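You operate a simulated robot arm through the tools that you are given. There is no shell and no other tool. Be economical: measure what you need, move in short steps, check, and stop when the job is done.

Carry out the task below with a simulated robot arm. There is one attempt and no reset: what you move stays moved.

TASK
Switch the warming plate off, stand both its bottles in the long white tray and cap them.
Fine: switch off first; one black cap on each.

It is judged by the outcome, as a careful person would: the job done as asked, and still so three seconds after it is handed in. It fails if anything else is knocked over, pushed out of place, dropped, spilled or broken.

THE ROBOT
A 7-joint arm with a two-finger parallel gripper, fixed in place. Base frame: the origin is at the foot of the arm, x ahead of it, y to its left, z up; the work surface is at about z = 860. Lengths are in mm, angles in rad, forces in N, time in s.
With the tool pointing down near the work surface it reaches from about 240 to 680 mm from the base axis. Its first joint turns from -1.152 to 1.152 rad. Payload 2.4 kg.
Tool frame: the origin (TCP) lies between the finger pads and is the grasp point; the fingertips stand 30 mm ahead of it; z points along the fingers, y is the line along which they close. The gripper opens to 94 mm. The fingers are 28 mm wide and 10 mm thick; the gripper's body (50 by 96 mm) begins 55 mm behind the TCP.
Orientation is that of the tool frame in the base frame, as a unit quaternion [x, y, z, w]. With the fingers straight down and closing along the base's y, the tool's x points along the base's -x, its y along +y and its z along -z.

THE INTERFACE
- The arm moves only by the tool step_arm. Its argument "series" is a list of rows, each a list of 7 numbers: the turn, a rotation vector about the tool's x, y, z in rad, then the shift along the tool's x, y, z in mm, then the closure in counts, from 0 (fully open) to 255 (shut). In form: [[wx, wy, wz, x, y, z, grip], ...]. A call has 1 to 8 rows; each row shifts and turns the commanded pose from where the row before left it, along the tool's axes as they then stand. A row lasts 0.2 s, in which the tool goes at most 50 mm and 0.15 rad; a call with a longer step from one row to the next is refused whole, and so is a gripper value outside its range. A pose out of reach is approached as far as the arm can. The call stops where the force on the tool passes 70 N (or 10 N more than at its start, if that is more) or the arm is blocked; 0.2 s more then pass. The fingers move at their own pace (about 153 mm/s each) and stop on an object; they squeeze with about 27 N. The grip force told is the motor's: it shows also when the fingers shut on nothing. Time passes only in rows, and 0.2 s behind the last, so rows that do not move let the fingers close. It gives the time, the measured TCP pose, the force on the tool (base axes), the opening and the grip force at its end, in the units of the frame above (readings bear some noise).
- Cameras (640 x 400 px; columns grow to the right, rows downward): "scene" is fixed at [36.8, 483.1, 1450.1]; the picture's right is [-0.63, -0.78, 0.00], its down [-0.42, 0.34, -0.84] and it looks along [0.65, -0.53, -0.55] (base axes); focal length 366 px, centre (320, 200). "wrist" rides on the gripper at [-37, 0, -58] in the tool frame; the picture's right is [0.00, -1.00, 0.00], its down [0.97, 0.00, -0.24] and it looks along [0.24, 0.00, 0.97] (tool axes); focal length 218 px, centre (320, 200).
- get_image(camera): a new picture of that camera. No time passes.
- measure_at(camera, pixels): there is no depth. For up to 12 entries [column, row, z] of the newest picture of that camera ("zoom" is the newest enlarged one), the place [x, y] in the base frame at which the ray of that pixel passes the height z, good to about 2 mm, but the place of the scene camera against the robot may be out by one fixed shift of up to 18 mm in any direction. No time passes.
- inspect(camera, box): a new picture of the part [left, top, right, bottom] of that camera's present view, enlarged. No time passes.
- finish_job(): hands the job in; it is judged then, once.

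Work in short steps. Measure before you move; look again where a grasp or a placing could have gone wrong, and mend it. You have 80 turns and 46 pictures in all, the two below and enlarged ones among them. Open the gripper and draw the arm clear of the work before you hand the job in, unless the task says otherwise; then end with one line.

The tools are called after "Request:" by a JSON object that holds its "op" and its "data". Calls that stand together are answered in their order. step_arm: Moves the arm, as the interface text tells. Its arguments: {"type":"object","properties":{"series":{"type":"array","items":{"type":"array","items":{"type":"number"}}}},"required":["series"]} The other tools are called the same way: get_image (camera) takes a picture; measure_at (camera, pixels) gives the place at which the rays of pixels pass given heights; inspect (camera, box) takes an enlarged picture of a part of a camera's view; finish_job () hands the job in.

At the start:

```text
time_s: 0.0
position: [350.4, -32.5, 1127.2]
ee_rot: [0.0, 1.0, 0.0, 0.0]
wrist_force: [0.3, 0.5, -0.3]
finger_gap: 94.0
grasp_force: 0.1
```

scene: 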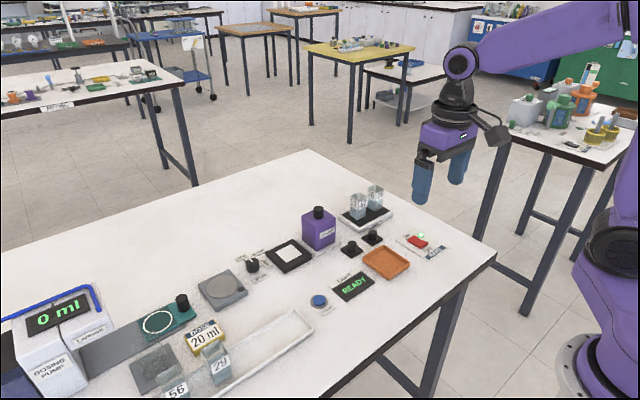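
wrist: 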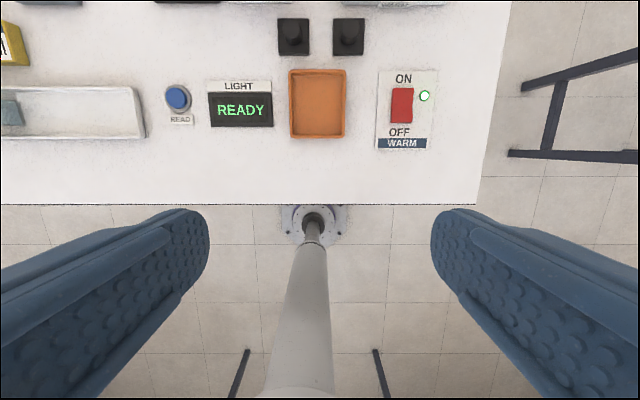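

I'll look closely at the warming plate area and the tray first.

Request:
{"op": "inspect", "data": {"camera": "scene", "box": [290, 170, 460, 280]}}

Request:
{"op": "inspect", "data": {"camera": "scene", "box": [130, 270, 330, 400]}}

```text
3.64 times, centred on (375, 225) of scene
```

zoom: 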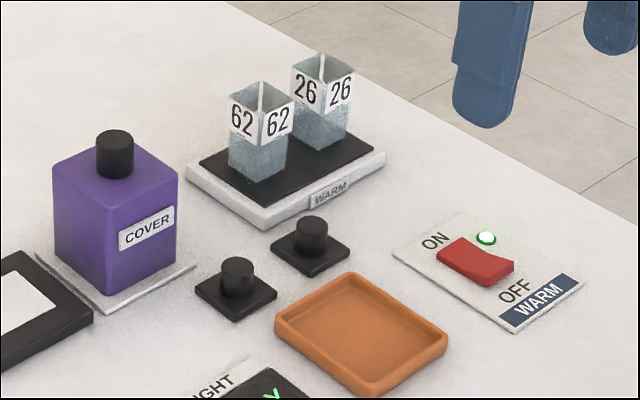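

```text
3.08 times, centred on (230, 335) of scene
```

zoom: 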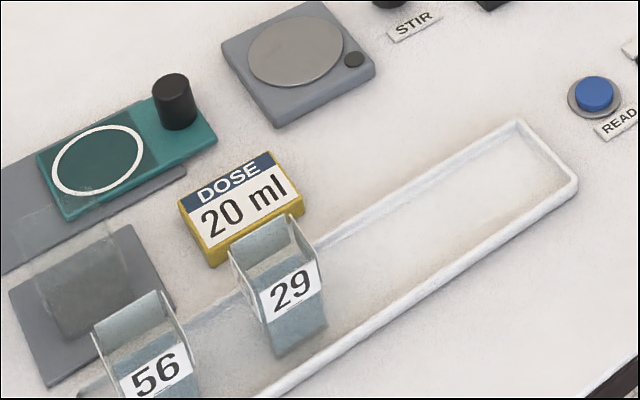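

Now I move forward 120 mm at the same height to see the plate, caps and switch with the wrist camera.

Request:
{"op": "step_arm", "data": {"series": [[0, 0, 0, -40, 0, 0, 0], [0, 0, 0, -40, 0, 0, 0], [0, 0, 0, -40, 0, 0, 0], [0, 0, 0, -30, -20, 0, 0], [0, 0, 0, 0, 0, 0, 0]]}}

Request:
{"op": "get_image", "data": {"camera": "wrist"}}

```text
time_s: 1.2
position: [501.8, -53.4, 1124.4]
ee_rot: [-0.001, 1.0, -0.001, 0.001]
wrist_force: [0.5, 0.3, -0.2]
finger_gap: 93.9
grasp_force: 0.0
```

```text
41 pictures are left
```

wrist: 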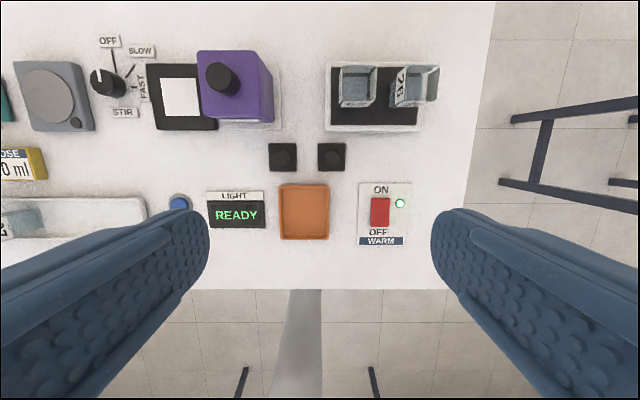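

Request:
{"op": "inspect", "data": {"camera": "wrist", "box": [250, 50, 450, 175]}}

Request:
{"op": "inspect", "data": {"camera": "wrist", "box": [330, 170, 430, 250]}}

Request:
{"op": "measure_at", "data": {"camera": "wrist", "pixels": [[380, 198, 868], [380, 226, 868], [268, 142, 865], [298, 172, 865], [317, 142, 865], [346, 172, 865], [326, 63, 870], [418, 132, 870], [145, 198, 870], [145, 234, 870]]}}

```text
3.20 times, centred on (350, 112) of wrist
```

zoom: 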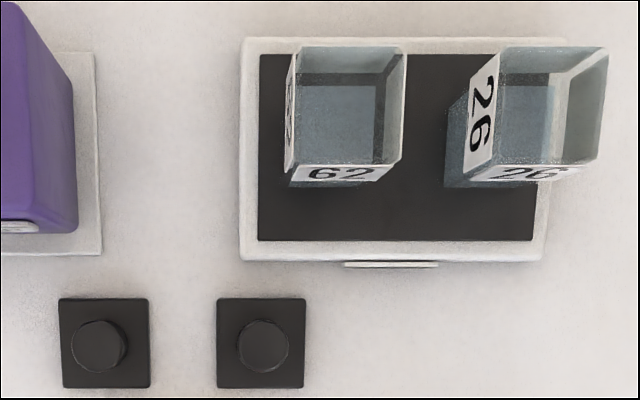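

```text
5.00 times, centred on (380, 210) of wrist
```

zoom: 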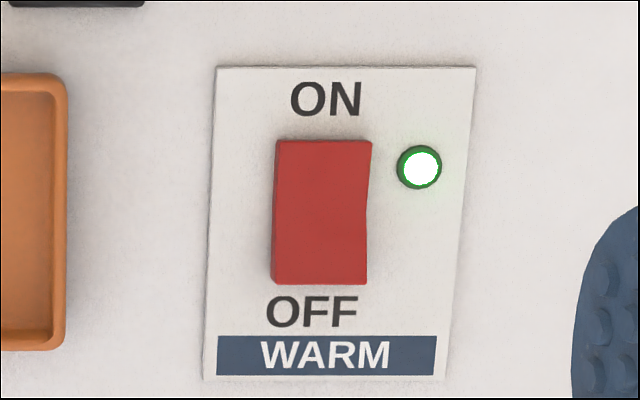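

```text
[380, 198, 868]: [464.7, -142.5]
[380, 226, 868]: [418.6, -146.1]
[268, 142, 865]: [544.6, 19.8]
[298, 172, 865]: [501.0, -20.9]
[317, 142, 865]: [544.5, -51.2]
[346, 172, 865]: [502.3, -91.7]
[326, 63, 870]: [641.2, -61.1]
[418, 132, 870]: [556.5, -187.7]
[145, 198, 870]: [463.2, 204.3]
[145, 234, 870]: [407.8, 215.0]
```

The rocker centre is around (442,-145), with the OFF end near x≈428. I close the fingers and move above the OFF end.

Request:
{"op": "step_arm", "data": {"series": [[0, 0, 0, 25, -30, 10, 255], [0, 0, 0, 25, -31, 10, 255], [0, 0, 0, 23.5, -31, 10, 255], [0, 0, 0, 0, 0, 45, 255], [0, 0, 0, 0, 0, 45, 255], [0, 0, 0, 0, 0, 45, 255], [0, 0, 0, 0, 0, 20, 255], [0, 0, 0, 0, 0, 0, 255]]}}

Request:
{"op": "get_image", "data": {"camera": "wrist"}}

```text
time_s: 3.0
position: [426.1, -146.4, 940.7]
ee_rot: [0.0, 1.0, 0.0, 0.001]
wrist_force: [0.2, 0.2, -0.4]
finger_gap: 0.0
grasp_force: 27.2
```

```text
38 pictures are left
```

wrist: 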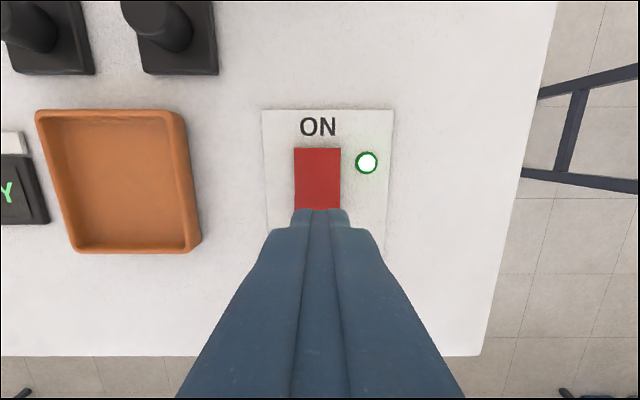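

The rocker lines up with the fingers (columns 294–341). I descend in small steps onto the OFF end.

Request:
{"op": "step_arm", "data": {"series": [[0, 0, 0, 0, 0, 20, 255], [0, 0, 0, 0, 0, 8, 255], [0, 0, 0, 0, 0, 4, 255], [0, 0, 0, 0, 0, 4, 255], [0, 0, 0, 0, 0, 3, 255]]}}

Request:
{"op": "get_image", "data": {"camera": "wrist"}}

```text
time_s: 4.2
position: [427.2, -145.6, 901.6]
ee_rot: [0.0, 1.0, 0.0, 0.0]
wrist_force: [-1.4, 0.4, 1.2]
finger_gap: 0.2
grasp_force: 26.5
```

```text
37 pictures are left
```

wrist: 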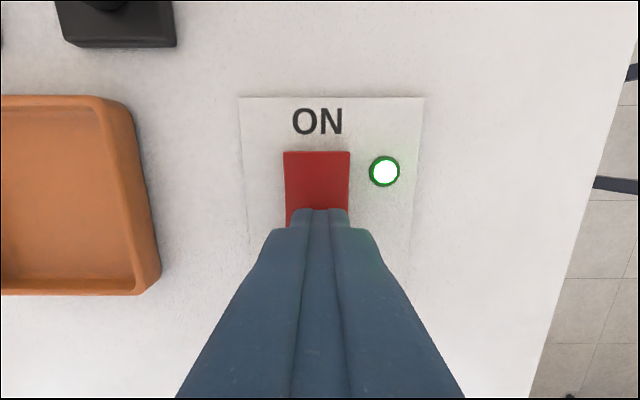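

Light contact has begun (about 1 N) with the tips at ~872; the lamp is still on, so I press further.

Request:
{"op": "step_arm", "data": {"series": [[0, 0, 0, 0, 0, 2, 255], [0, 0, 0, 0, 0, 2, 255], [0, 0, 0, 0, 0, 2, 255]]}}

Request:
{"op": "get_image", "data": {"camera": "wrist"}}

```text
time_s: 5.0
position: [427.4, -145.8, 900.7]
ee_rot: [0.0, 1.0, -0.001, 0.002]
wrist_force: [-7.1, 2.6, 18.1]
finger_gap: 0.0
grasp_force: 27.0
stopped in row 3: the force on the tool passed its limit (the readings are from after the stop); the commanded pose is now the measured one
```

```text
36 pictures are left
```

wrist: 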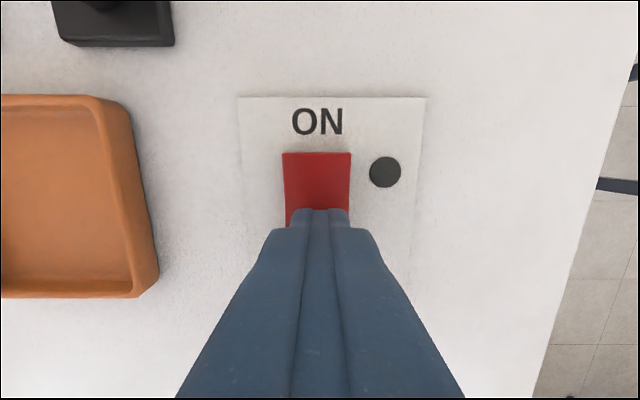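

The lamp is dark, so the plate is off. I lift straight up, then go above the plate to look at the bottles.

Request:
{"op": "step_arm", "data": {"series": [[0, 0, 0, 0, 0, -20, 255], [0, 0, 0, 0, 0, -45, 255], [0, 0, 0, 0, 0, -45, 0], [0, 0, 0, 0, 0, -45, 0], [0, 0, 0, -45, 8, -10, 0], [0, 0, 0, -45, 8, -10, 0], [0, 0, 0, -45, 8, 0, 0], [0, 0, 0, 0, 0, 0, 0]]}}

Request:
{"op": "get_image", "data": {"camera": "wrist"}}

Request:
{"op": "inspect", "data": {"camera": "scene", "box": [290, 170, 460, 280]}}

```text
time_s: 6.8
position: [562.3, -123.3, 1073.9]
ee_rot: [0.002, 1.0, -0.001, 0.003]
wrist_force: [-0.2, 0.5, 0.9]
finger_gap: 93.7
grasp_force: 0.2
```

```text
35 pictures are left
```

wrist: 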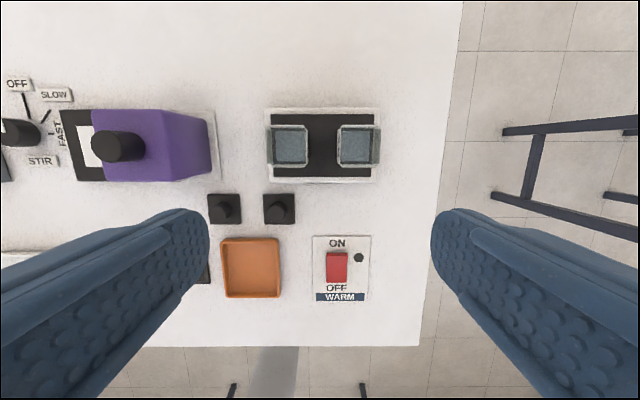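

```text
3.64 times, centred on (375, 225) of scene
```

zoom: 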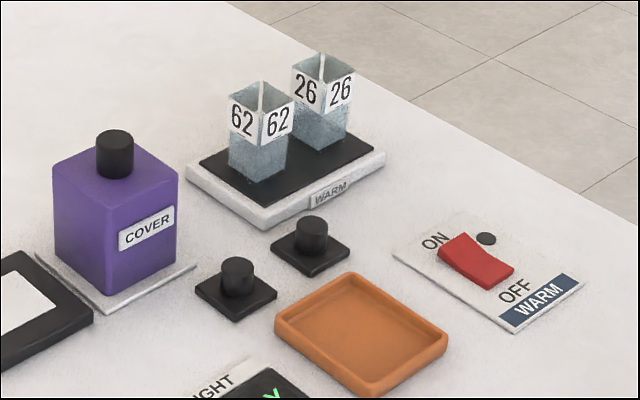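

Request:
{"op": "inspect", "data": {"camera": "wrist", "box": [200, 95, 400, 230]}}

```text
2.96 times, centred on (300, 162) of wrist
```

zoom: 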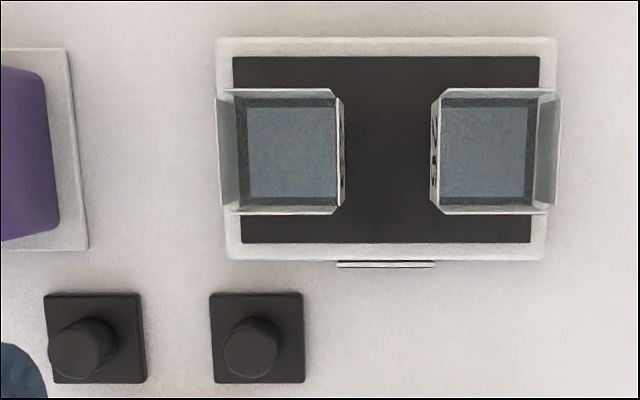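

Request:
{"op": "measure_at", "data": {"camera": "zoom", "pixels": [[216, 98, 940], [334, 211, 940], [216, 98, 920], [334, 211, 920], [343, 205, 875], [240, 104, 875], [431, 202, 875], [540, 104, 875], [561, 96, 940], [443, 211, 940], [233, 57, 875], [530, 242, 875]]}}

Request:
{"op": "inspect", "data": {"camera": "scene", "box": [335, 175, 400, 235]}}

```text
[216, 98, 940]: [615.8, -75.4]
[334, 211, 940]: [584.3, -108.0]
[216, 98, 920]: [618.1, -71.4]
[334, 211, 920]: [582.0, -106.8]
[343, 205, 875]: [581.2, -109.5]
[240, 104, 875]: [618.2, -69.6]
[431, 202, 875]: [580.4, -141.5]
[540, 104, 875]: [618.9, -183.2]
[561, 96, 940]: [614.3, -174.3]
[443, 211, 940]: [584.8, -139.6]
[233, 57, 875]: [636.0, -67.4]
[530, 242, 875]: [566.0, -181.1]
```

```text
6.67 times, centred on (368, 205) of scene
```

zoom: 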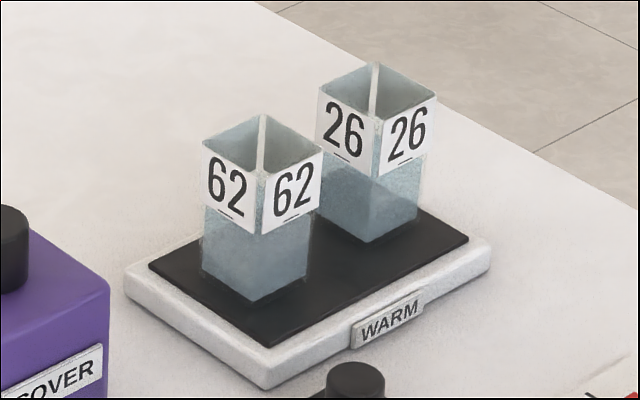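

Bottles: 62 at about (600,-90), 26 at about (600,-157), width ≈34, rims z≈930. Next I view the tray before grasping, travelling high.

Request:
{"op": "step_arm", "data": {"series": [[0, 0, 0, 0, 0, -40, 103], [0, 0, 0, 13, 46, 0, 103], [0, 0, 0, 13, 46, 0, 103], [0, 0, 0, 13, 46, 0, 103], [0, 0, 0, 13, 46, 0, 103], [0, 0, 0, 13, 46, 0, 103], [0, 0, 0, 13, 46, 0, 103], [0, 0, 0, 13, 46, 0, 103]]}}

Request:
{"op": "get_image", "data": {"camera": "wrist"}}

```text
time_s: 8.6
position: [471.9, 199.6, 1114.7]
ee_rot: [0.001, 1.0, -0.001, 0.003]
wrist_force: [-0.7, 0.5, 0.0]
finger_gap: 55.8
grasp_force: 0.1
```

```text
31 pictures are left
```

wrist: 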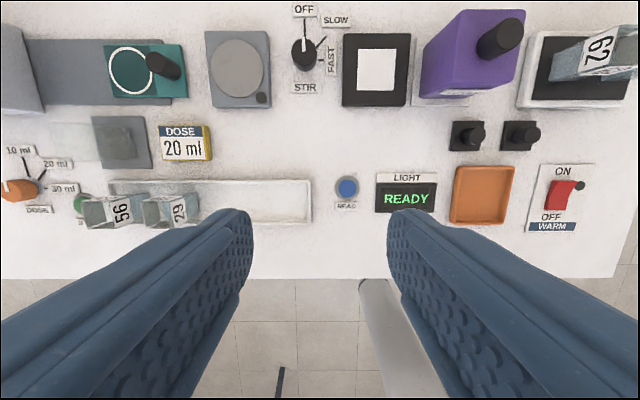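

Request:
{"op": "inspect", "data": {"camera": "wrist", "box": [70, 165, 330, 235]}}

Request:
{"op": "measure_at", "data": {"camera": "wrist", "pixels": [[309, 181, 870], [311, 221, 870], [240, 180, 870], [110, 181, 870], [195, 224, 865], [196, 197, 935], [304, 184, 864], [305, 215, 864]]}}

```text
2.46 times, centred on (200, 200) of wrist
```

zoom: 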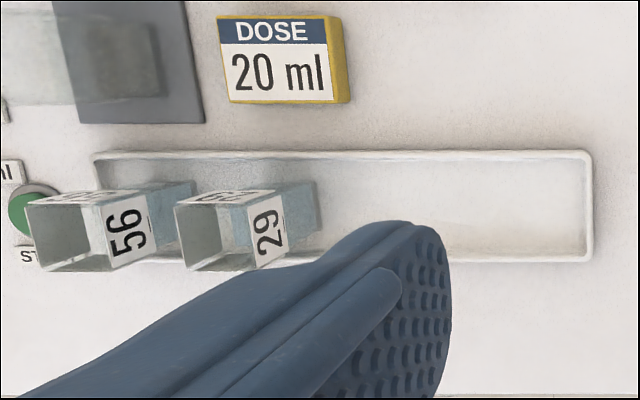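

```text
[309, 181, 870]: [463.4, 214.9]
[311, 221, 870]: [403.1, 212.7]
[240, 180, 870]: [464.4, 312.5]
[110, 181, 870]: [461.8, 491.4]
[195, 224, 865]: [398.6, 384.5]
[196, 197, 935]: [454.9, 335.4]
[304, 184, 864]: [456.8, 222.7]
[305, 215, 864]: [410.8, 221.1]
```

Tray interior: x≈409–458, free y≈220–366. I plan 26 at (434,322) and 62 at (434,262). Now over to bottle 26.

Request:
{"op": "step_arm", "data": {"series": [[0, 0, 0, -16, -44.6, 0, 103], [0, 0, 0, -16, -44.6, 0, 103], [0, 0, 0, -16, -44.6, 0, 103], [0, 0, 0, -16, -44.6, 0, 103], [0, 0, 0, -16, -44.6, 0, 103], [0, 0, 0, -16, -44.6, 0, 103], [0, 0, 0, -16, -44.6, 0, 103], [0, 0, 0, -16, -44.6, 0, 103]]}}

Request:
{"op": "step_arm", "data": {"series": [[0, 0, 0, 0, 0, 45, 103], [0, 0, 0, 0, 0, 45, 103], [0, 0, 0, 0, 0, 35, 103], [0, 0, 0, 0, 0, 0, 103]]}}

Request:
{"op": "get_image", "data": {"camera": "wrist"}}

```text
time_s: 10.4
position: [599.8, -157.7, 1115.2]
ee_rot: [0.0, 1.0, -0.001, 0.002]
wrist_force: [0.0, 0.8, 0.2]
finger_gap: 56.0
grasp_force: 0.0
```

```text
time_s: 11.4
position: [599.6, -156.9, 990.4]
ee_rot: [0.0, 1.0, -0.001, 0.003]
wrist_force: [0.6, -0.6, -0.8]
finger_gap: 56.1
grasp_force: 0.1
```

```text
29 pictures are left
```

wrist: 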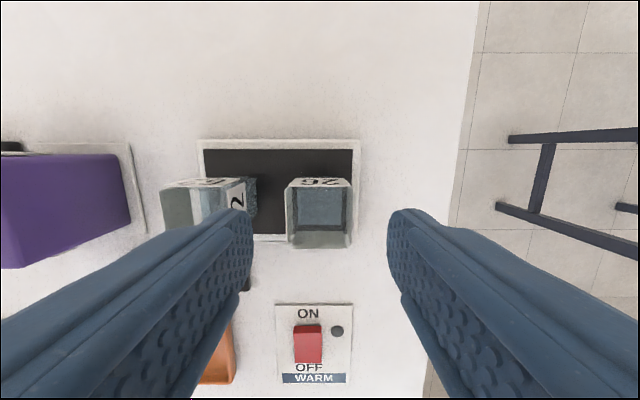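

Request:
{"op": "inspect", "data": {"camera": "wrist", "box": [270, 165, 370, 255]}}

Request:
{"op": "measure_at", "data": {"camera": "wrist", "pixels": [[286, 248, 935], [351, 248, 935], [286, 248, 925], [351, 248, 925], [289, 187, 935], [351, 187, 935], [289, 179, 875], [350, 179, 875]]}}

```text
4.44 times, centred on (320, 210) of wrist
```

zoom: 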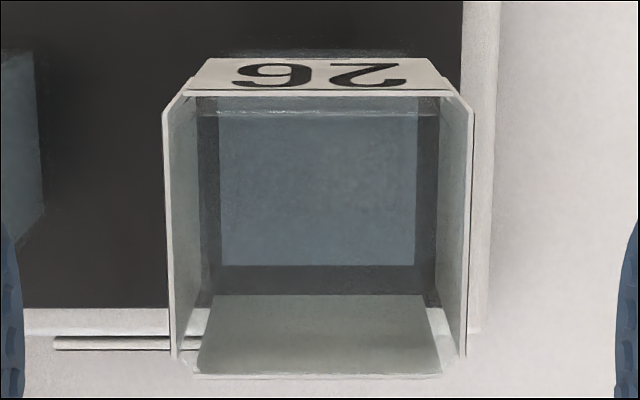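

```text
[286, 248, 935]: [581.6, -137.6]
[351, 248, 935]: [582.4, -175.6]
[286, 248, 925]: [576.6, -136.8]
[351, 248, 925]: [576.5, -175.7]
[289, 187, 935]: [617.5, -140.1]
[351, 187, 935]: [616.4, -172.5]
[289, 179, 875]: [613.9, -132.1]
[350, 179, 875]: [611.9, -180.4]
```

Bottle 26's rim centre measures (600,-157), right under the tool. I descend to TCP z≈911 and close.

Request:
{"op": "step_arm", "data": {"series": [[0, 0, 0, 0, 0, 35, 103], [0, 0, 0, 0, 0, 25, 103], [0, 0, 0, 0, 0, 12, 103], [0, 0, 0, 0, 0, 7, 103], [0, 0, 0, 0, 0, 0, 255], [0, 0, 0, 0, 0, 0, 255], [0, 0, 0, 0, 0, 0, 255]]}}

```text
time_s: 13.0
position: [599.3, -156.8, 910.5]
ee_rot: [0.0, 1.0, -0.001, 0.001]
wrist_force: [-0.3, -0.2, 1.2]
finger_gap: 37.4
grasp_force: 26.3
```

Gripped at 37.4 mm. I lift it slowly and check.

Request:
{"op": "step_arm", "data": {"series": [[0, 0, 0, 0, 0, -4, 255], [0, 0, 0, 0, 0, -12, 255], [0, 0, 0, 0, 0, -22, 255], [0, 0, 0, 0, 0, -25, 255], [0, 0, 0, 0, 0, -20, 255], [0, 0, 0, 0, 0, -10, 255], [0, 0, 0, 0, 0, 0, 255]]}}

Request:
{"op": "inspect", "data": {"camera": "scene", "box": [290, 110, 490, 240]}}

```text
time_s: 14.6
position: [600.5, -159.2, 1004.2]
ee_rot: [0.0, 1.0, -0.001, 0.001]
wrist_force: [-0.7, -0.7, -0.6]
finger_gap: 37.5
grasp_force: 26.9
```

```text
3.08 times, centred on (390, 175) of scene
```

zoom: 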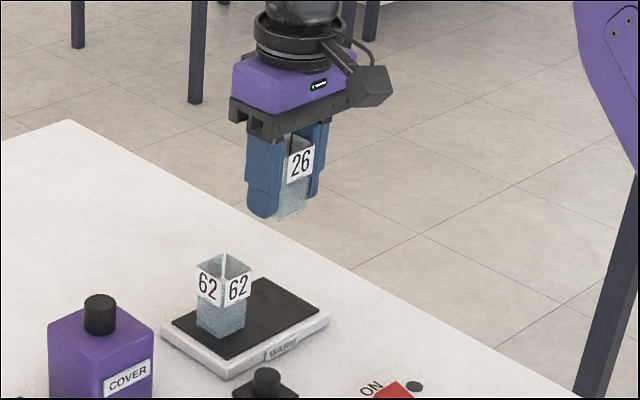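

Held upright. I draw it back toward x=434 first, then traverse left at moderate speed.

Request:
{"op": "step_arm", "data": {"series": [[0, 0, 0, 10, 0, 0, 255], [0, 0, 0, 20, 3, 0, 255], [0, 0, 0, 27, 8, 0, 255], [0, 0, 0, 27, 14, 0, 255], [0, 0, 0, 27, 20, 0, 255], [0, 0, 0, 25, 25, 0, 255], [0, 0, 0, 20, 28, 0, 255], [0, 0, 0, 10, 30, 0, 255]]}}

Request:
{"op": "step_arm", "data": {"series": [[0, 0, 0, 0, 30, 0, 255], [0, 0, 0, 0, 35, 0, 255], [0, 0, 0, 0, 38, 0, 255], [0, 0, 0, 0, 40, 0, 255], [0, 0, 0, 0, 40, 0, 255], [0, 0, 0, 0, 40, 0, 255], [0, 0, 0, 0, 40, 0, 255], [0, 0, 0, 0, 38, 0, 255]]}}

Request:
{"op": "step_arm", "data": {"series": [[0, 0, 0, 0, 28, 0, 255], [0, 0, 0, 0, 16, 0, 255], [0, 0, 0, 0, 8, 0, 255], [0, 0, 0, 0, 0, 0, 255]]}}

Request:
{"op": "get_image", "data": {"camera": "scene"}}

Request:
{"op": "get_image", "data": {"camera": "wrist"}}

```text
time_s: 16.4
position: [432.4, -28.7, 1002.3]
ee_rot: [-0.001, 1.0, -0.002, 0.002]
wrist_force: [0.4, -0.3, -0.5]
finger_gap: 37.6
grasp_force: 27.0
```

```text
time_s: 18.2
position: [434.7, 272.9, 1000.5]
ee_rot: [0.001, 1.0, -0.001, 0.002]
wrist_force: [-0.3, 0.2, -0.5]
finger_gap: 37.5
grasp_force: 26.8
```

```text
time_s: 19.2
position: [432.9, 324.6, 1001.8]
ee_rot: [0.0, 1.0, -0.001, 0.002]
wrist_force: [0.9, 1.1, -0.5]
finger_gap: 37.2
grasp_force: 27.0
```

```text
26 pictures are left
```

scene: 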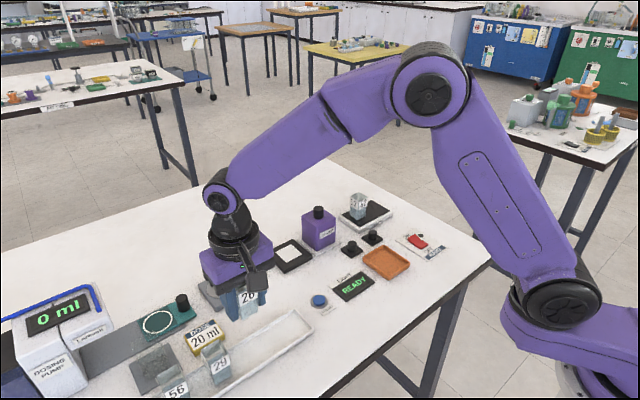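

```text
25 pictures are left
```

wrist: 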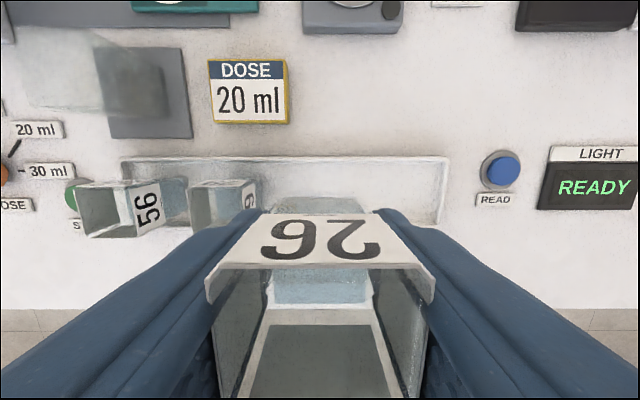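

I recheck the tray edges and bottle 29's position from here.

Request:
{"op": "inspect", "data": {"camera": "wrist", "box": [110, 140, 460, 240]}}

Request:
{"op": "measure_at", "data": {"camera": "wrist", "pixels": [[445, 158, 872], [440, 162, 864], [440, 220, 864], [442, 224, 872], [262, 205, 864], [257, 181, 925], [250, 160, 864], [256, 206, 925], [262, 205, 880]]}}

```text
1.83 times, centred on (285, 190) of wrist
```

zoom: 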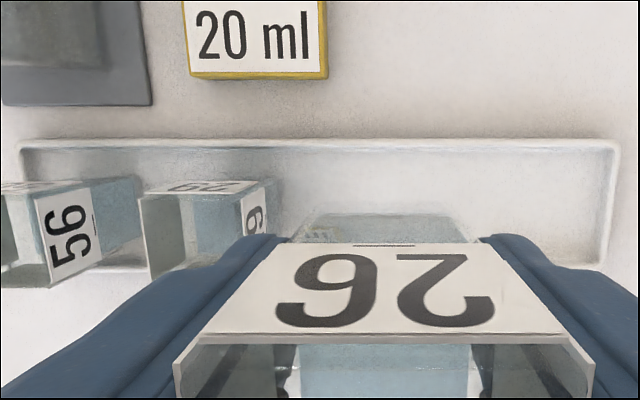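

```text
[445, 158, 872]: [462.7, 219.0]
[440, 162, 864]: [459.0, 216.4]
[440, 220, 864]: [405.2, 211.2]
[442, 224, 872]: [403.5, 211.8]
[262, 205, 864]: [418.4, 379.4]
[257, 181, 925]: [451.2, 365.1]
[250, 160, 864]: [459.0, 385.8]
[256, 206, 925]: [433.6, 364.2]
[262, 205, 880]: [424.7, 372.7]
```

Tray centre x≈433, bottle 29's face at y≈375: clear. I lower to just above the floor.

Request:
{"op": "step_arm", "data": {"series": [[0, 0, 0, 0, -2, 15, 255], [0, 0, 0, 0, 0, 28, 255], [0, 0, 0, 0, 0, 25, 255], [0, 0, 0, 0, 0, 15, 255], [0, 0, 0, 0, 0, 7, 255], [0, 0, 0, 0, 0, 3, 255], [0, 0, 0, 0, 0, 0, 255]]}}

Request:
{"op": "inspect", "data": {"camera": "scene", "box": [180, 250, 320, 350]}}

```text
time_s: 20.8
position: [433.0, 320.6, 909.1]
ee_rot: [-0.001, 1.0, -0.001, 0.001]
wrist_force: [0.0, 0.3, 0.1]
finger_gap: 37.3
grasp_force: 27.5
```

```text
4.00 times, centred on (250, 300) of scene
```

zoom: 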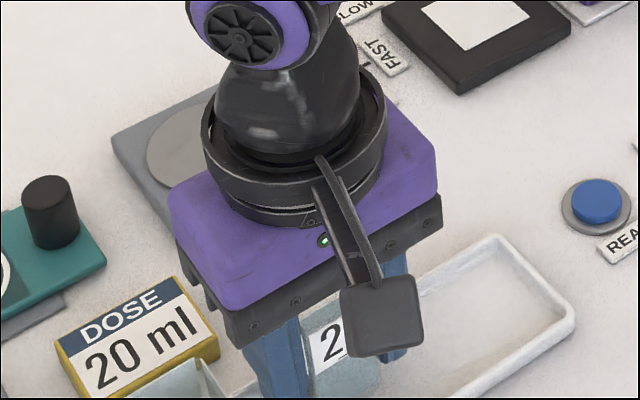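

Request:
{"op": "step_arm", "data": {"series": [[0, 0, 0, 0, 0, 2, 255], [0, 0, 0, 0, 0, 2, 255], [0, 0, 0, 0, 0, 2, 255], [0, 0, 0, 0, 0, 1, 255], [0, 0, 0, 0, 0, 0, 255]]}}

```text
time_s: 22.0
position: [434.2, 322.2, 902.5]
ee_rot: [-0.001, 1.0, -0.001, 0.003]
wrist_force: [-0.3, 1.5, -0.7]
finger_gap: 37.4
grasp_force: 26.5
```

Request:
{"op": "step_arm", "data": {"series": [[0, 0, 0, 0, 0, 1, 255], [0, 0, 0, 0, 0, 1, 255], [0, 0, 0, 0, 0, 0, 255]]}}

```text
time_s: 22.8
position: [434.7, 321.7, 901.0]
ee_rot: [0.001, 1.0, -0.001, 0.002]
wrist_force: [0.2, -0.4, -0.9]
finger_gap: 37.5
grasp_force: 27.0
```

Request:
{"op": "step_arm", "data": {"series": [[0, 0, 0, 0, 0, 1, 255], [0, 0, 0, 0, 0, 0, 255]]}}

Request:
{"op": "step_arm", "data": {"series": [[0, 0, 0, 0, 0, 1, 255], [0, 0, 0, 0, 0, 0, 255]]}}

Request:
{"op": "step_arm", "data": {"series": [[0, 0, 0, 0, 0, 1, 255], [0, 0, 0, 0, 0, 0, 255]]}}

```text
time_s: 23.4
position: [435.5, 321.2, 900.2]
ee_rot: [0.0, 1.0, 0.0, 0.002]
wrist_force: [0.2, -0.8, -0.7]
finger_gap: 37.4
grasp_force: 26.8
```

```text
time_s: 24.0
position: [434.0, 321.4, 899.4]
ee_rot: [0.0, 1.0, -0.001, 0.002]
wrist_force: [0.9, -0.9, 0.2]
finger_gap: 37.6
grasp_force: 27.0
```

```text
time_s: 24.6
position: [434.8, 321.5, 898.3]
ee_rot: [0.0, 1.0, 0.0, 0.002]
wrist_force: [-3.7, -3.3, 15.2]
finger_gap: 37.4
grasp_force: 27.4
```

Contact with the tray floor (15 N). I release with a small opening and rise.

Request:
{"op": "step_arm", "data": {"series": [[0, 0, 0, 0, 0, -0.7, 255], [0, 0, 0, 0, 0, 0, 132], [0, 0, 0, 0, 0, 0, 132], [0, 0, 0, 0, 0, -10, 132], [0, 0, 0, 0, 0, -30, 132], [0, 0, 0, 0, 0, -45, 132], [0, 0, 0, 0, 0, -40, 132], [0, 0, 0, 0, 0, -10, 132]]}}

Request:
{"op": "get_image", "data": {"camera": "wrist"}}

```text
time_s: 26.4
position: [434.3, 322.0, 1034.5]
ee_rot: [-0.001, 1.0, -0.001, 0.001]
wrist_force: [0.5, 0.4, 0.4]
finger_gap: 45.4
grasp_force: 0.0
```

```text
22 pictures are left
```

wrist: 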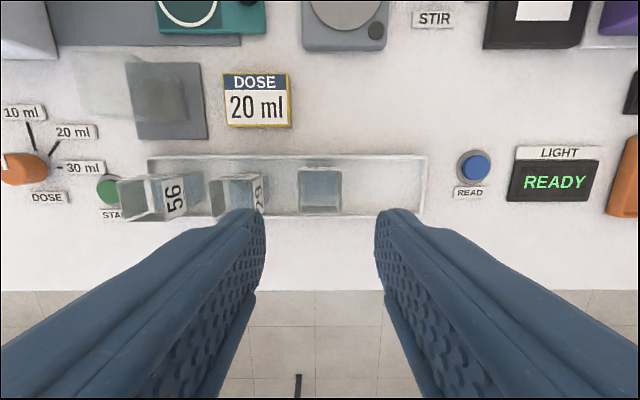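

26 stands in the tray. Back to bottle 62, moving in y first and then out in x, with the fingers opened to ~56.

Request:
{"op": "step_arm", "data": {"series": [[0, 0, 0, 0, -45, -2, 103], [0, 0, 0, 0, -46, -2, 103], [0, 0, 0, 0, -46, -2, 103], [0, 0, 0, 0, -46, 0, 103], [0, 0, 0, 0, -46, 0, 103], [0, 0, 0, 0, -46, 0, 103], [0, 0, 0, 0, -46, 0, 103], [0, 0, 0, 0, -46, 0, 103]]}}

Request:
{"op": "step_arm", "data": {"series": [[0, 0, 0, 0, -45, 0, 103], [0, 0, 0, -45, 0, 0, 103], [0, 0, 0, -45, 0, 0, 103], [0, 0, 0, -45, 0, 0, 103], [0, 0, 0, -31, 0, 20, 103], [0, 0, 0, 0, 0, 25, 103], [0, 0, 0, 0, 0, 0, 103]]}}

Request:
{"op": "get_image", "data": {"camera": "wrist"}}

```text
time_s: 28.2
position: [433.0, -46.3, 1041.1]
ee_rot: [0.0, 1.0, -0.001, 0.003]
wrist_force: [-0.5, -0.4, 0.1]
finger_gap: 55.7
grasp_force: 0.1
```

```text
time_s: 29.8
position: [600.0, -90.1, 996.7]
ee_rot: [0.0, 1.0, -0.001, 0.002]
wrist_force: [0.6, 0.4, 0.7]
finger_gap: 56.3
grasp_force: 0.1
```

```text
21 pictures are left
```

wrist: 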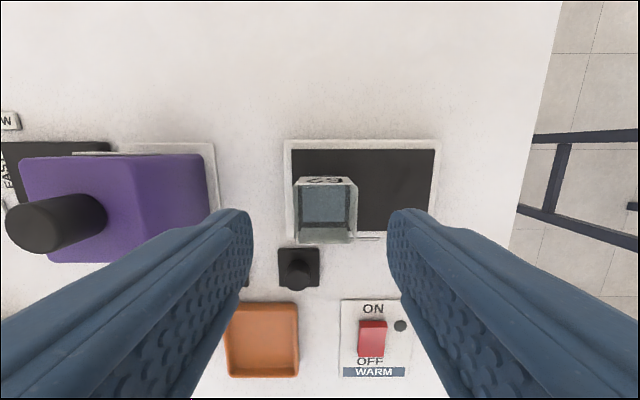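

Request:
{"op": "measure_at", "data": {"camera": "wrist", "pixels": [[293, 188, 935], [357, 188, 935], [297, 243, 935], [355, 243, 935], [207, 210, 955], [205, 156, 955], [317, 268, 887], [300, 262, 890]]}}

Request:
{"op": "inspect", "data": {"camera": "wrist", "box": [260, 165, 380, 300]}}

```text
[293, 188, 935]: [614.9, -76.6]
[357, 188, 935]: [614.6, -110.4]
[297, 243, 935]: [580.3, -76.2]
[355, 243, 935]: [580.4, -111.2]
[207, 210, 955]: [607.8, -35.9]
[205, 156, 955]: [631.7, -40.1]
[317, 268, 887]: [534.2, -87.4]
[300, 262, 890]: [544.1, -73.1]
```

```text
2.96 times, centred on (320, 232) of wrist
```

zoom: 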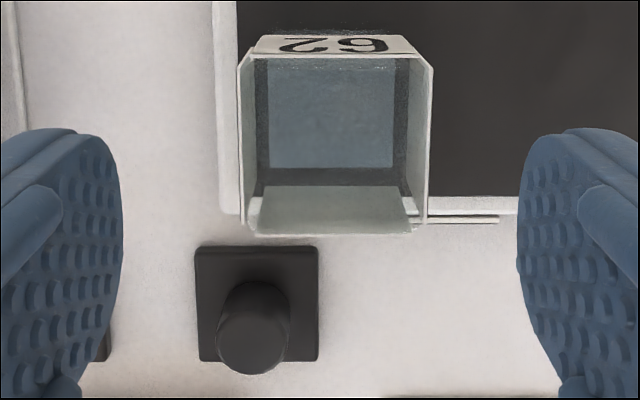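

Bottle 62's centre is (599,-93.5). I shift 3.5 mm in -y, descend to z≈910 and grip.

Request:
{"op": "step_arm", "data": {"series": [[0, 0, 0, 1, -3.4, 30, 103], [0, 0, 0, 0, 0, 30, 103], [0, 0, 0, 0, 0, 18, 103], [0, 0, 0, 0, 0, 8, 103], [0, 0, 0, 0, 0, 0, 255], [0, 0, 0, 0, 0, 0, 255], [0, 0, 0, 0, 0, 0, 255]]}}

Request:
{"op": "step_arm", "data": {"series": [[0, 0, 0, 0, 0, -4, 255], [0, 0, 0, 0, 0, -12, 255], [0, 0, 0, 0, 0, -22, 255], [0, 0, 0, 0, 0, -25, 255], [0, 0, 0, 0, 0, -20, 255], [0, 0, 0, 0, 0, -10, 255], [0, 0, 0, 0, 0, 0, 255]]}}

```text
time_s: 31.4
position: [598.1, -93.0, 910.8]
ee_rot: [0.0, 1.0, -0.002, 0.001]
wrist_force: [-0.7, -0.3, 0.3]
finger_gap: 37.6
grasp_force: 27.2
```

```text
time_s: 33.0
position: [599.6, -92.9, 1004.6]
ee_rot: [0.0, 1.0, -0.001, 0.002]
wrist_force: [0.4, -0.2, -0.6]
finger_gap: 37.4
grasp_force: 27.7
```

Gripped and lifted. Now I carry it back to x≈434 and left to y≈260.

Request:
{"op": "step_arm", "data": {"series": [[0, 0, 0, 10, 0, 0, 255], [0, 0, 0, 20, 0, 0, 255], [0, 0, 0, 27, 2, 0, 255], [0, 0, 0, 27, 8, 0, 255], [0, 0, 0, 27, 14, 0, 255], [0, 0, 0, 25, 20, 0, 255], [0, 0, 0, 19, 24, 0, 255], [0, 0, 0, 10, 28, 0, 255]]}}

Request:
{"op": "step_arm", "data": {"series": [[0, 0, 0, 0, 30, 0, 255], [0, 0, 0, 0, 36, 0, 255], [0, 0, 0, 0, 40, 0, 255], [0, 0, 0, 0, 40, 0, 255], [0, 0, 0, 0, 40, 0, 255], [0, 0, 0, 0, 36, 0, 255], [0, 0, 0, 0, 25, 0, 255], [0, 0, 0, 0, 10, 0, 255]]}}

Request:
{"op": "get_image", "data": {"camera": "wrist"}}

```text
time_s: 34.8
position: [432.5, 4.4, 1001.3]
ee_rot: [0.0, 1.0, -0.001, 0.002]
wrist_force: [0.4, 0.1, -1.0]
finger_gap: 37.4
grasp_force: 26.8
```

```text
time_s: 36.6
position: [432.6, 258.7, 1000.9]
ee_rot: [0.0, 1.0, -0.001, 0.003]
wrist_force: [-0.5, -0.3, -1.0]
finger_gap: 37.5
grasp_force: 26.9
```

```text
19 pictures are left
```

wrist: 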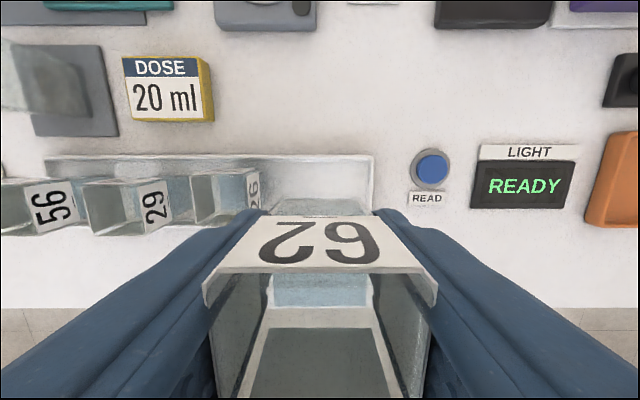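

Clear of the tray end and 26. I lower it to the floor (contact expected at z≈898.5).

Request:
{"op": "step_arm", "data": {"series": [[0, 0, 0, -1, 0.5, 15, 255], [0, 0, 0, 0, 0, 28, 255], [0, 0, 0, 0, 0, 28, 255], [0, 0, 0, 0, 0, 17, 255], [0, 0, 0, 0, 0, 8, 255], [0, 0, 0, 0, 0, 3, 255], [0, 0, 0, 0, 0, 2, 255], [0, 0, 0, 0, 0, 0, 255]]}}

Request:
{"op": "step_arm", "data": {"series": [[0, 0, 0, 0, 0, 1, 255], [0, 0, 0, 0, 0, 0, 255]]}}

```text
time_s: 38.4
position: [435.1, 260.3, 899.0]
ee_rot: [0.0, 1.0, -0.002, 0.002]
wrist_force: [-1.1, -0.2, -0.6]
finger_gap: 37.3
grasp_force: 27.3
```

```text
time_s: 39.0
position: [436.2, 260.2, 899.3]
ee_rot: [0.0, 1.0, -0.001, 0.002]
wrist_force: [1.0, -1.1, -1.1]
finger_gap: 37.4
grasp_force: 26.7
```

Request:
{"op": "step_arm", "data": {"series": [[0, 0, 0, 0, 0, 1, 255], [0, 0, 0, 0, 0, 0, 255]]}}

```text
time_s: 39.6
position: [435.3, 261.2, 898.6]
ee_rot: [0.0, 1.0, 0.0, 0.002]
wrist_force: [0.2, 0.2, -0.2]
finger_gap: 37.6
grasp_force: 27.2
```

Request:
{"op": "step_arm", "data": {"series": [[0, 0, 0, 0, 0, 0.7, 255], [0, 0, 0, 0, 0, 0, 255]]}}

```text
time_s: 40.2
position: [435.2, 260.4, 898.5]
ee_rot: [0.0, 1.0, -0.001, 0.002]
wrist_force: [-0.6, 0.1, 0.0]
finger_gap: 37.7
grasp_force: 26.7
```

Request:
{"op": "step_arm", "data": {"series": [[0, 0, 0, 0, 0, 0.8, 255], [0, 0, 0, 0, 0, 0, 255]]}}

```text
time_s: 40.8
position: [434.8, 260.6, 898.8]
ee_rot: [0.0, 1.0, -0.001, 0.002]
wrist_force: [-0.8, 0.6, 0.7]
finger_gap: 37.4
grasp_force: 27.2
```

Request:
{"op": "step_arm", "data": {"series": [[0, 0, 0, 0, 0, 0.8, 255], [0, 0, 0, 0, 0, 0, 255]]}}

```text
time_s: 41.4
position: [436.1, 259.7, 898.5]
ee_rot: [-0.001, 1.0, -0.001, 0.003]
wrist_force: [-2.3, -1.1, 12.8]
finger_gap: 37.4
grasp_force: 26.9
```

Contact reached (13 N). Release and rise.

Request:
{"op": "step_arm", "data": {"series": [[0, 0, 0, 0, 0, -0.7, 255], [0, 0, 0, 0, 0, 0, 132], [0, 0, 0, 0, 0, 0, 132], [0, 0, 0, 0, 0, -10, 132], [0, 0, 0, 0, 0, -30, 132], [0, 0, 0, 0, 0, -45, 132], [0, 0, 0, 0, 0, -40, 132], [0, 0, 0, 0, 0, -20, 132]]}}

Request:
{"op": "get_image", "data": {"camera": "wrist"}}

```text
time_s: 43.2
position: [434.5, 260.7, 1041.6]
ee_rot: [0.0, 1.0, -0.001, 0.001]
wrist_force: [0.2, -0.5, 0.4]
finger_gap: 45.3
grasp_force: 0.2
```

```text
18 pictures are left
```

wrist: 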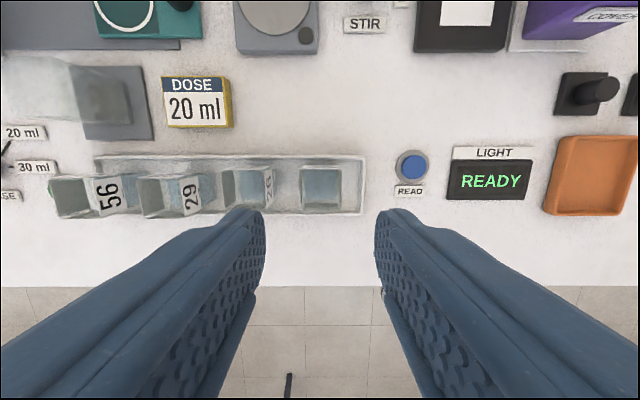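

Both stand. I measure the rims now for capping.

Request:
{"op": "inspect", "data": {"camera": "wrist", "box": [200, 145, 380, 230]}}

```text
3.56 times, centred on (290, 188) of wrist
```

zoom: 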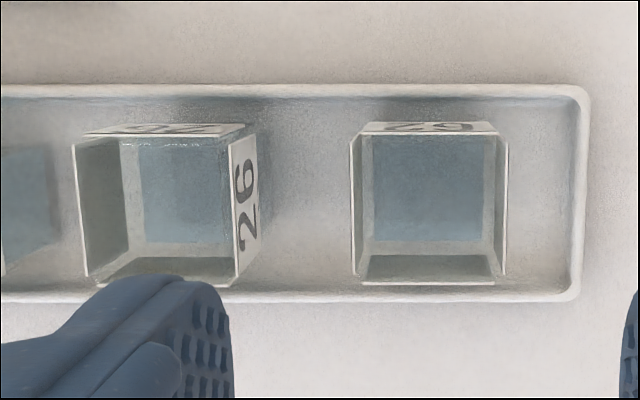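

Request:
{"op": "measure_at", "data": {"camera": "zoom", "pixels": [[350, 137, 923], [508, 137, 923], [355, 276, 923], [501, 276, 923], [73, 138, 923], [230, 138, 923], [86, 276, 923], [238, 276, 923]]}}

Request:
{"op": "step_arm", "data": {"series": [[0, 0, 0, 0, 0, 0, 150], [0, 0, 0, -12, -45, 0, 150], [0, 0, 0, -12, -45, 0, 150], [0, 0, 0, -12, -45, 0, 150], [0, 0, 0, -13, -45, 0, 150], [0, 0, 0, -13, -45, 0, 150], [0, 0, 0, -13, -36, 0, 150], [0, 0, 0, -13, 0, 40, 150]]}}

Request:
{"op": "get_image", "data": {"camera": "wrist"}}

```text
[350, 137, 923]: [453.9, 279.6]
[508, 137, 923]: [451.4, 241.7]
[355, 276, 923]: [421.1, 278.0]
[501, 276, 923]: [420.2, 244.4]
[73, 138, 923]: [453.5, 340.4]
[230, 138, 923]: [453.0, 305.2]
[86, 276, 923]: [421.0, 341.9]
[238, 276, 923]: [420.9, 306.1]
```

```text
time_s: 45.0
position: [523.1, 0.4, 1000.4]
ee_rot: [0.0, 1.0, -0.001, 0.002]
wrist_force: [0.6, 0.1, -0.1]
finger_gap: 38.8
grasp_force: 0.1
```

```text
16 pictures are left
```

wrist: 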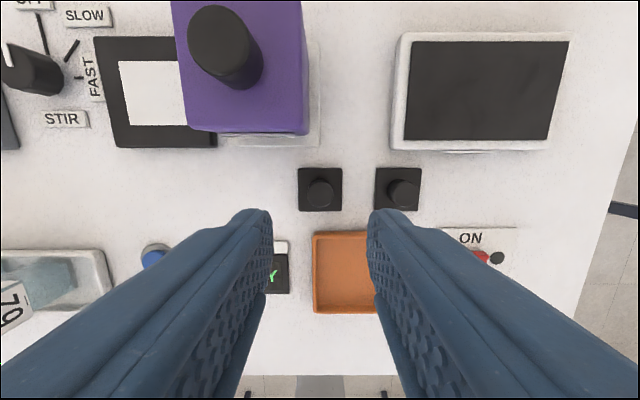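

Rim centres: 62 ≈ (436,261), 26 ≈ (436,323). Now I measure the caps from overhead.

Request:
{"op": "inspect", "data": {"camera": "wrist", "box": [285, 155, 435, 220]}}

```text
4.27 times, centred on (360, 188) of wrist
```

zoom: 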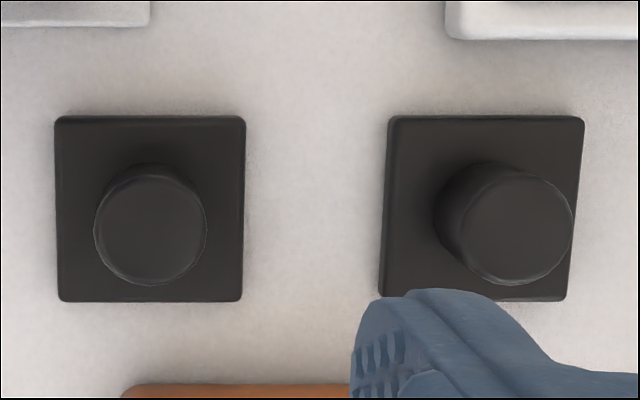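

Request:
{"op": "measure_at", "data": {"camera": "zoom", "pixels": [[54, 117, 868], [246, 117, 868], [57, 302, 864], [243, 302, 864], [150, 230, 888], [94, 230, 888], [207, 230, 888], [389, 117, 868], [586, 117, 868], [516, 228, 888], [380, 298, 864], [568, 300, 864]]}}

```text
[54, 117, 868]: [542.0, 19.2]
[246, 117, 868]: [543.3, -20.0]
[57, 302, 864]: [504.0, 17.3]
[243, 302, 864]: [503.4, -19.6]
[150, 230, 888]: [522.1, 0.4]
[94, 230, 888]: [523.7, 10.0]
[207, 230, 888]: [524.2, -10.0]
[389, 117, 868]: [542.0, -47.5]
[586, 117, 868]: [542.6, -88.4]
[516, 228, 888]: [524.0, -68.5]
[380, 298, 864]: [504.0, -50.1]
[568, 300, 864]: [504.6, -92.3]
```

Cap A is centred at (523,0), its knob ~20 mm across, under the tool. I descend to z≈903 and grip the knob.

Request:
{"op": "step_arm", "data": {"series": [[0, 0, 0, 0, -0.4, 35, 150], [0, 0, 0, 0, 0, 35, 150], [0, 0, 0, 0, 0, 15, 150], [0, 0, 0, 0, 0, 8, 150], [0, 0, 0, 0, 0, 4, 150], [0, 0, 0, 0, 0, 0, 150]]}}

Request:
{"op": "step_arm", "data": {"series": [[0, 0, 0, 0, 0, 0, 255], [0, 0, 0, 0, 0, 0, 255], [0, 0, 0, 0, 0, 0, 255]]}}

```text
time_s: 46.4
position: [522.4, -0.3, 905.0]
ee_rot: [0.0, 1.0, 0.0, 0.003]
wrist_force: [-0.7, 0.5, -0.6]
finger_gap: 38.9
grasp_force: 0.0
```

```text
time_s: 47.2
position: [522.9, -0.8, 905.5]
ee_rot: [0.0, 1.0, -0.001, 0.002]
wrist_force: [-0.4, -0.5, -0.3]
finger_gap: 18.9
grasp_force: 27.0
```

Knob held (18.9 mm). I lift and carry it to above bottle 26.

Request:
{"op": "step_arm", "data": {"series": [[0, 0, 0, 0, 0, -10, 255], [0, 0, 0, 0, 0, -35, 255], [0, 0, 0, 0, 0, -45, 255], [0, 0, 0, 0, 0, -25, 255], [0, 0, 0, 17, 20, 0, 255], [0, 0, 0, 25, 35, 0, 255], [0, 0, 0, 25, 35, 0, 255], [0, 0, 0, 20, 35, 0, 255]]}}

Request:
{"op": "step_arm", "data": {"series": [[0, 0, 0, 0, 40, 0, 255], [0, 0, 0, 0, 40, 0, 255], [0, 0, 0, 0, 40, 0, 255], [0, 0, 0, 0, 35, 0, 255], [0, 0, 0, 0, 25, 0, 255], [0, 0, 0, 0, 18, 0, 255], [0, 0, 0, 0, 0, 0, 255]]}}

Request:
{"op": "get_image", "data": {"camera": "wrist"}}

```text
time_s: 49.0
position: [432.5, 124.1, 1022.5]
ee_rot: [-0.001, 1.0, -0.001, 0.003]
wrist_force: [-0.9, 0.3, -0.5]
finger_gap: 18.5
grasp_force: 27.1
```

```text
time_s: 50.6
position: [434.6, 322.2, 1019.3]
ee_rot: [0.0, 1.0, -0.001, 0.002]
wrist_force: [0.2, 0.0, -0.2]
finger_gap: 18.7
grasp_force: 27.2
```

```text
14 pictures are left
```

wrist: 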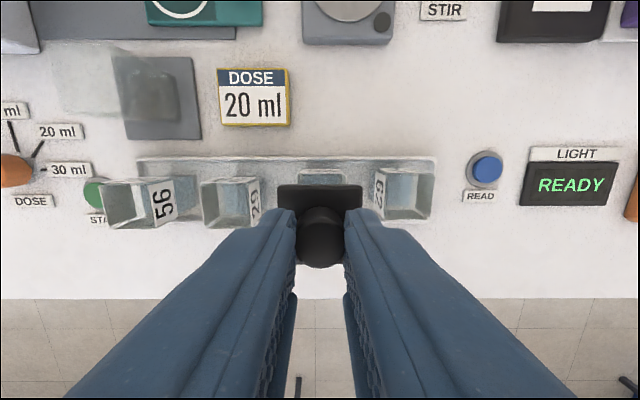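

Cap is level and over bottle 26. I nudge +1 mm in x and y and lower to ~975, then check.

Request:
{"op": "step_arm", "data": {"series": [[0, 0, 0, -1, 0.8, 20, 255], [0, 0, 0, 0, 0, 16, 255], [0, 0, 0, 0, 0, 8, 255], [0, 0, 0, 0, 0, 0, 255]]}}

Request:
{"op": "get_image", "data": {"camera": "wrist"}}

```text
time_s: 51.6
position: [436.8, 323.0, 975.2]
ee_rot: [0.0, 1.0, 0.0, 0.002]
wrist_force: [-0.2, 0.0, -0.3]
finger_gap: 18.8
grasp_force: 26.8
```

```text
13 pictures are left
```

wrist: 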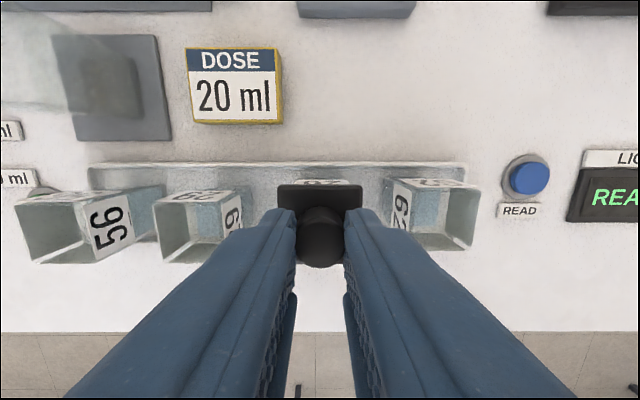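

Aligned: the bottle's label peeks out evenly behind the cap. Lowering in small steps until contact.

Request:
{"op": "step_arm", "data": {"series": [[0, 0, 0, 0, 0, 3, 255], [0, 0, 0, 0, 0, 2, 255], [0, 0, 0, 0, 0, 1, 255], [0, 0, 0, 0, 0, 0, 255]]}}

Request:
{"op": "inspect", "data": {"camera": "wrist", "box": [240, 150, 400, 270]}}

Request:
{"op": "inspect", "data": {"camera": "scene", "box": [190, 280, 310, 380]}}

```text
time_s: 52.6
position: [437.6, 322.8, 970.3]
ee_rot: [0.0, 1.0, 0.0, 0.003]
wrist_force: [1.5, 2.5, 14.2]
finger_gap: 18.9
grasp_force: 27.4
```

```text
3.33 times, centred on (320, 210) of wrist
```

zoom: 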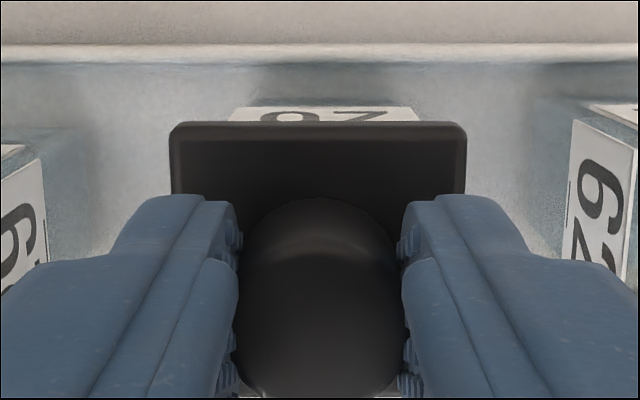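

```text
4.00 times, centred on (250, 330) of scene
```

zoom: 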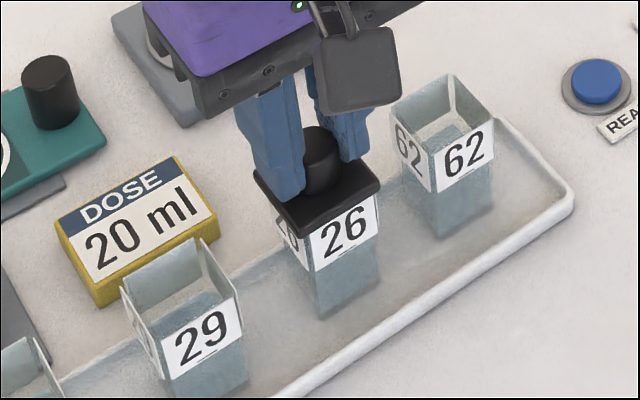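

Contact at TCP 970, cap seated; the scene zoom hints the cap sits ~1–2 mm too far in +x/+y. I lift slightly, correct by (-1.5,-0.6), and set down again.

Request:
{"op": "step_arm", "data": {"series": [[0, 0, 0, 0, 0, -4, 255], [0, 0, 0, 1.5, -0.6, 0, 255], [0, 0, 0, 0, 0, 3, 255], [0, 0, 0, 0, 0, 0.8, 255], [0, 0, 0, 0, 0, 0, 255]]}}

Request:
{"op": "inspect", "data": {"camera": "scene", "box": [230, 300, 300, 370]}}

```text
time_s: 53.8
position: [434.8, 321.0, 971.2]
ee_rot: [0.0, 1.0, 0.0, 0.001]
wrist_force: [0.1, -0.3, -0.2]
finger_gap: 18.8
grasp_force: 26.9
```

```text
5.71 times, centred on (265, 335) of scene
```

zoom: 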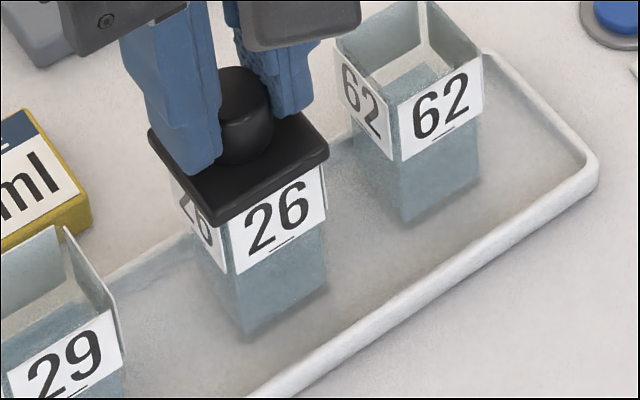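

Nearly centred; I take another 0.8 mm in -x, then press lightly and release.

Request:
{"op": "step_arm", "data": {"series": [[0, 0, 0, 0.8, -0.3, 0, 255], [0, 0, 0, 0, 0, 0.8, 255], [0, 0, 0, 0, 0, 0, 255]]}}

```text
time_s: 54.6
position: [434.6, 320.0, 969.8]
ee_rot: [0.0, 1.0, 0.0, 0.002]
wrist_force: [0.4, 0.7, 2.8]
finger_gap: 18.6
grasp_force: 26.6
```

Request:
{"op": "step_arm", "data": {"series": [[0, 0, 0, 0, 0.5, 0.4, 255], [0, 0, 0, 0, 0, 0, 255]]}}

Request:
{"op": "inspect", "data": {"camera": "wrist", "box": [240, 150, 400, 270]}}

```text
time_s: 55.2
position: [435.0, 323.0, 969.8]
ee_rot: [0.0, 1.0, -0.001, 0.002]
wrist_force: [-0.6, -1.1, 6.8]
finger_gap: 18.8
grasp_force: 27.0
```

```text
3.33 times, centred on (320, 210) of wrist
```

zoom: 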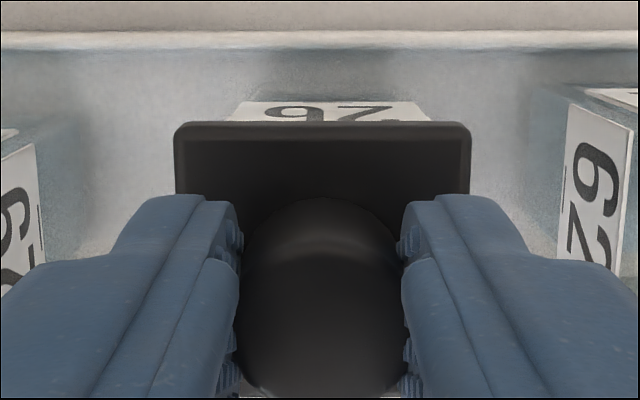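

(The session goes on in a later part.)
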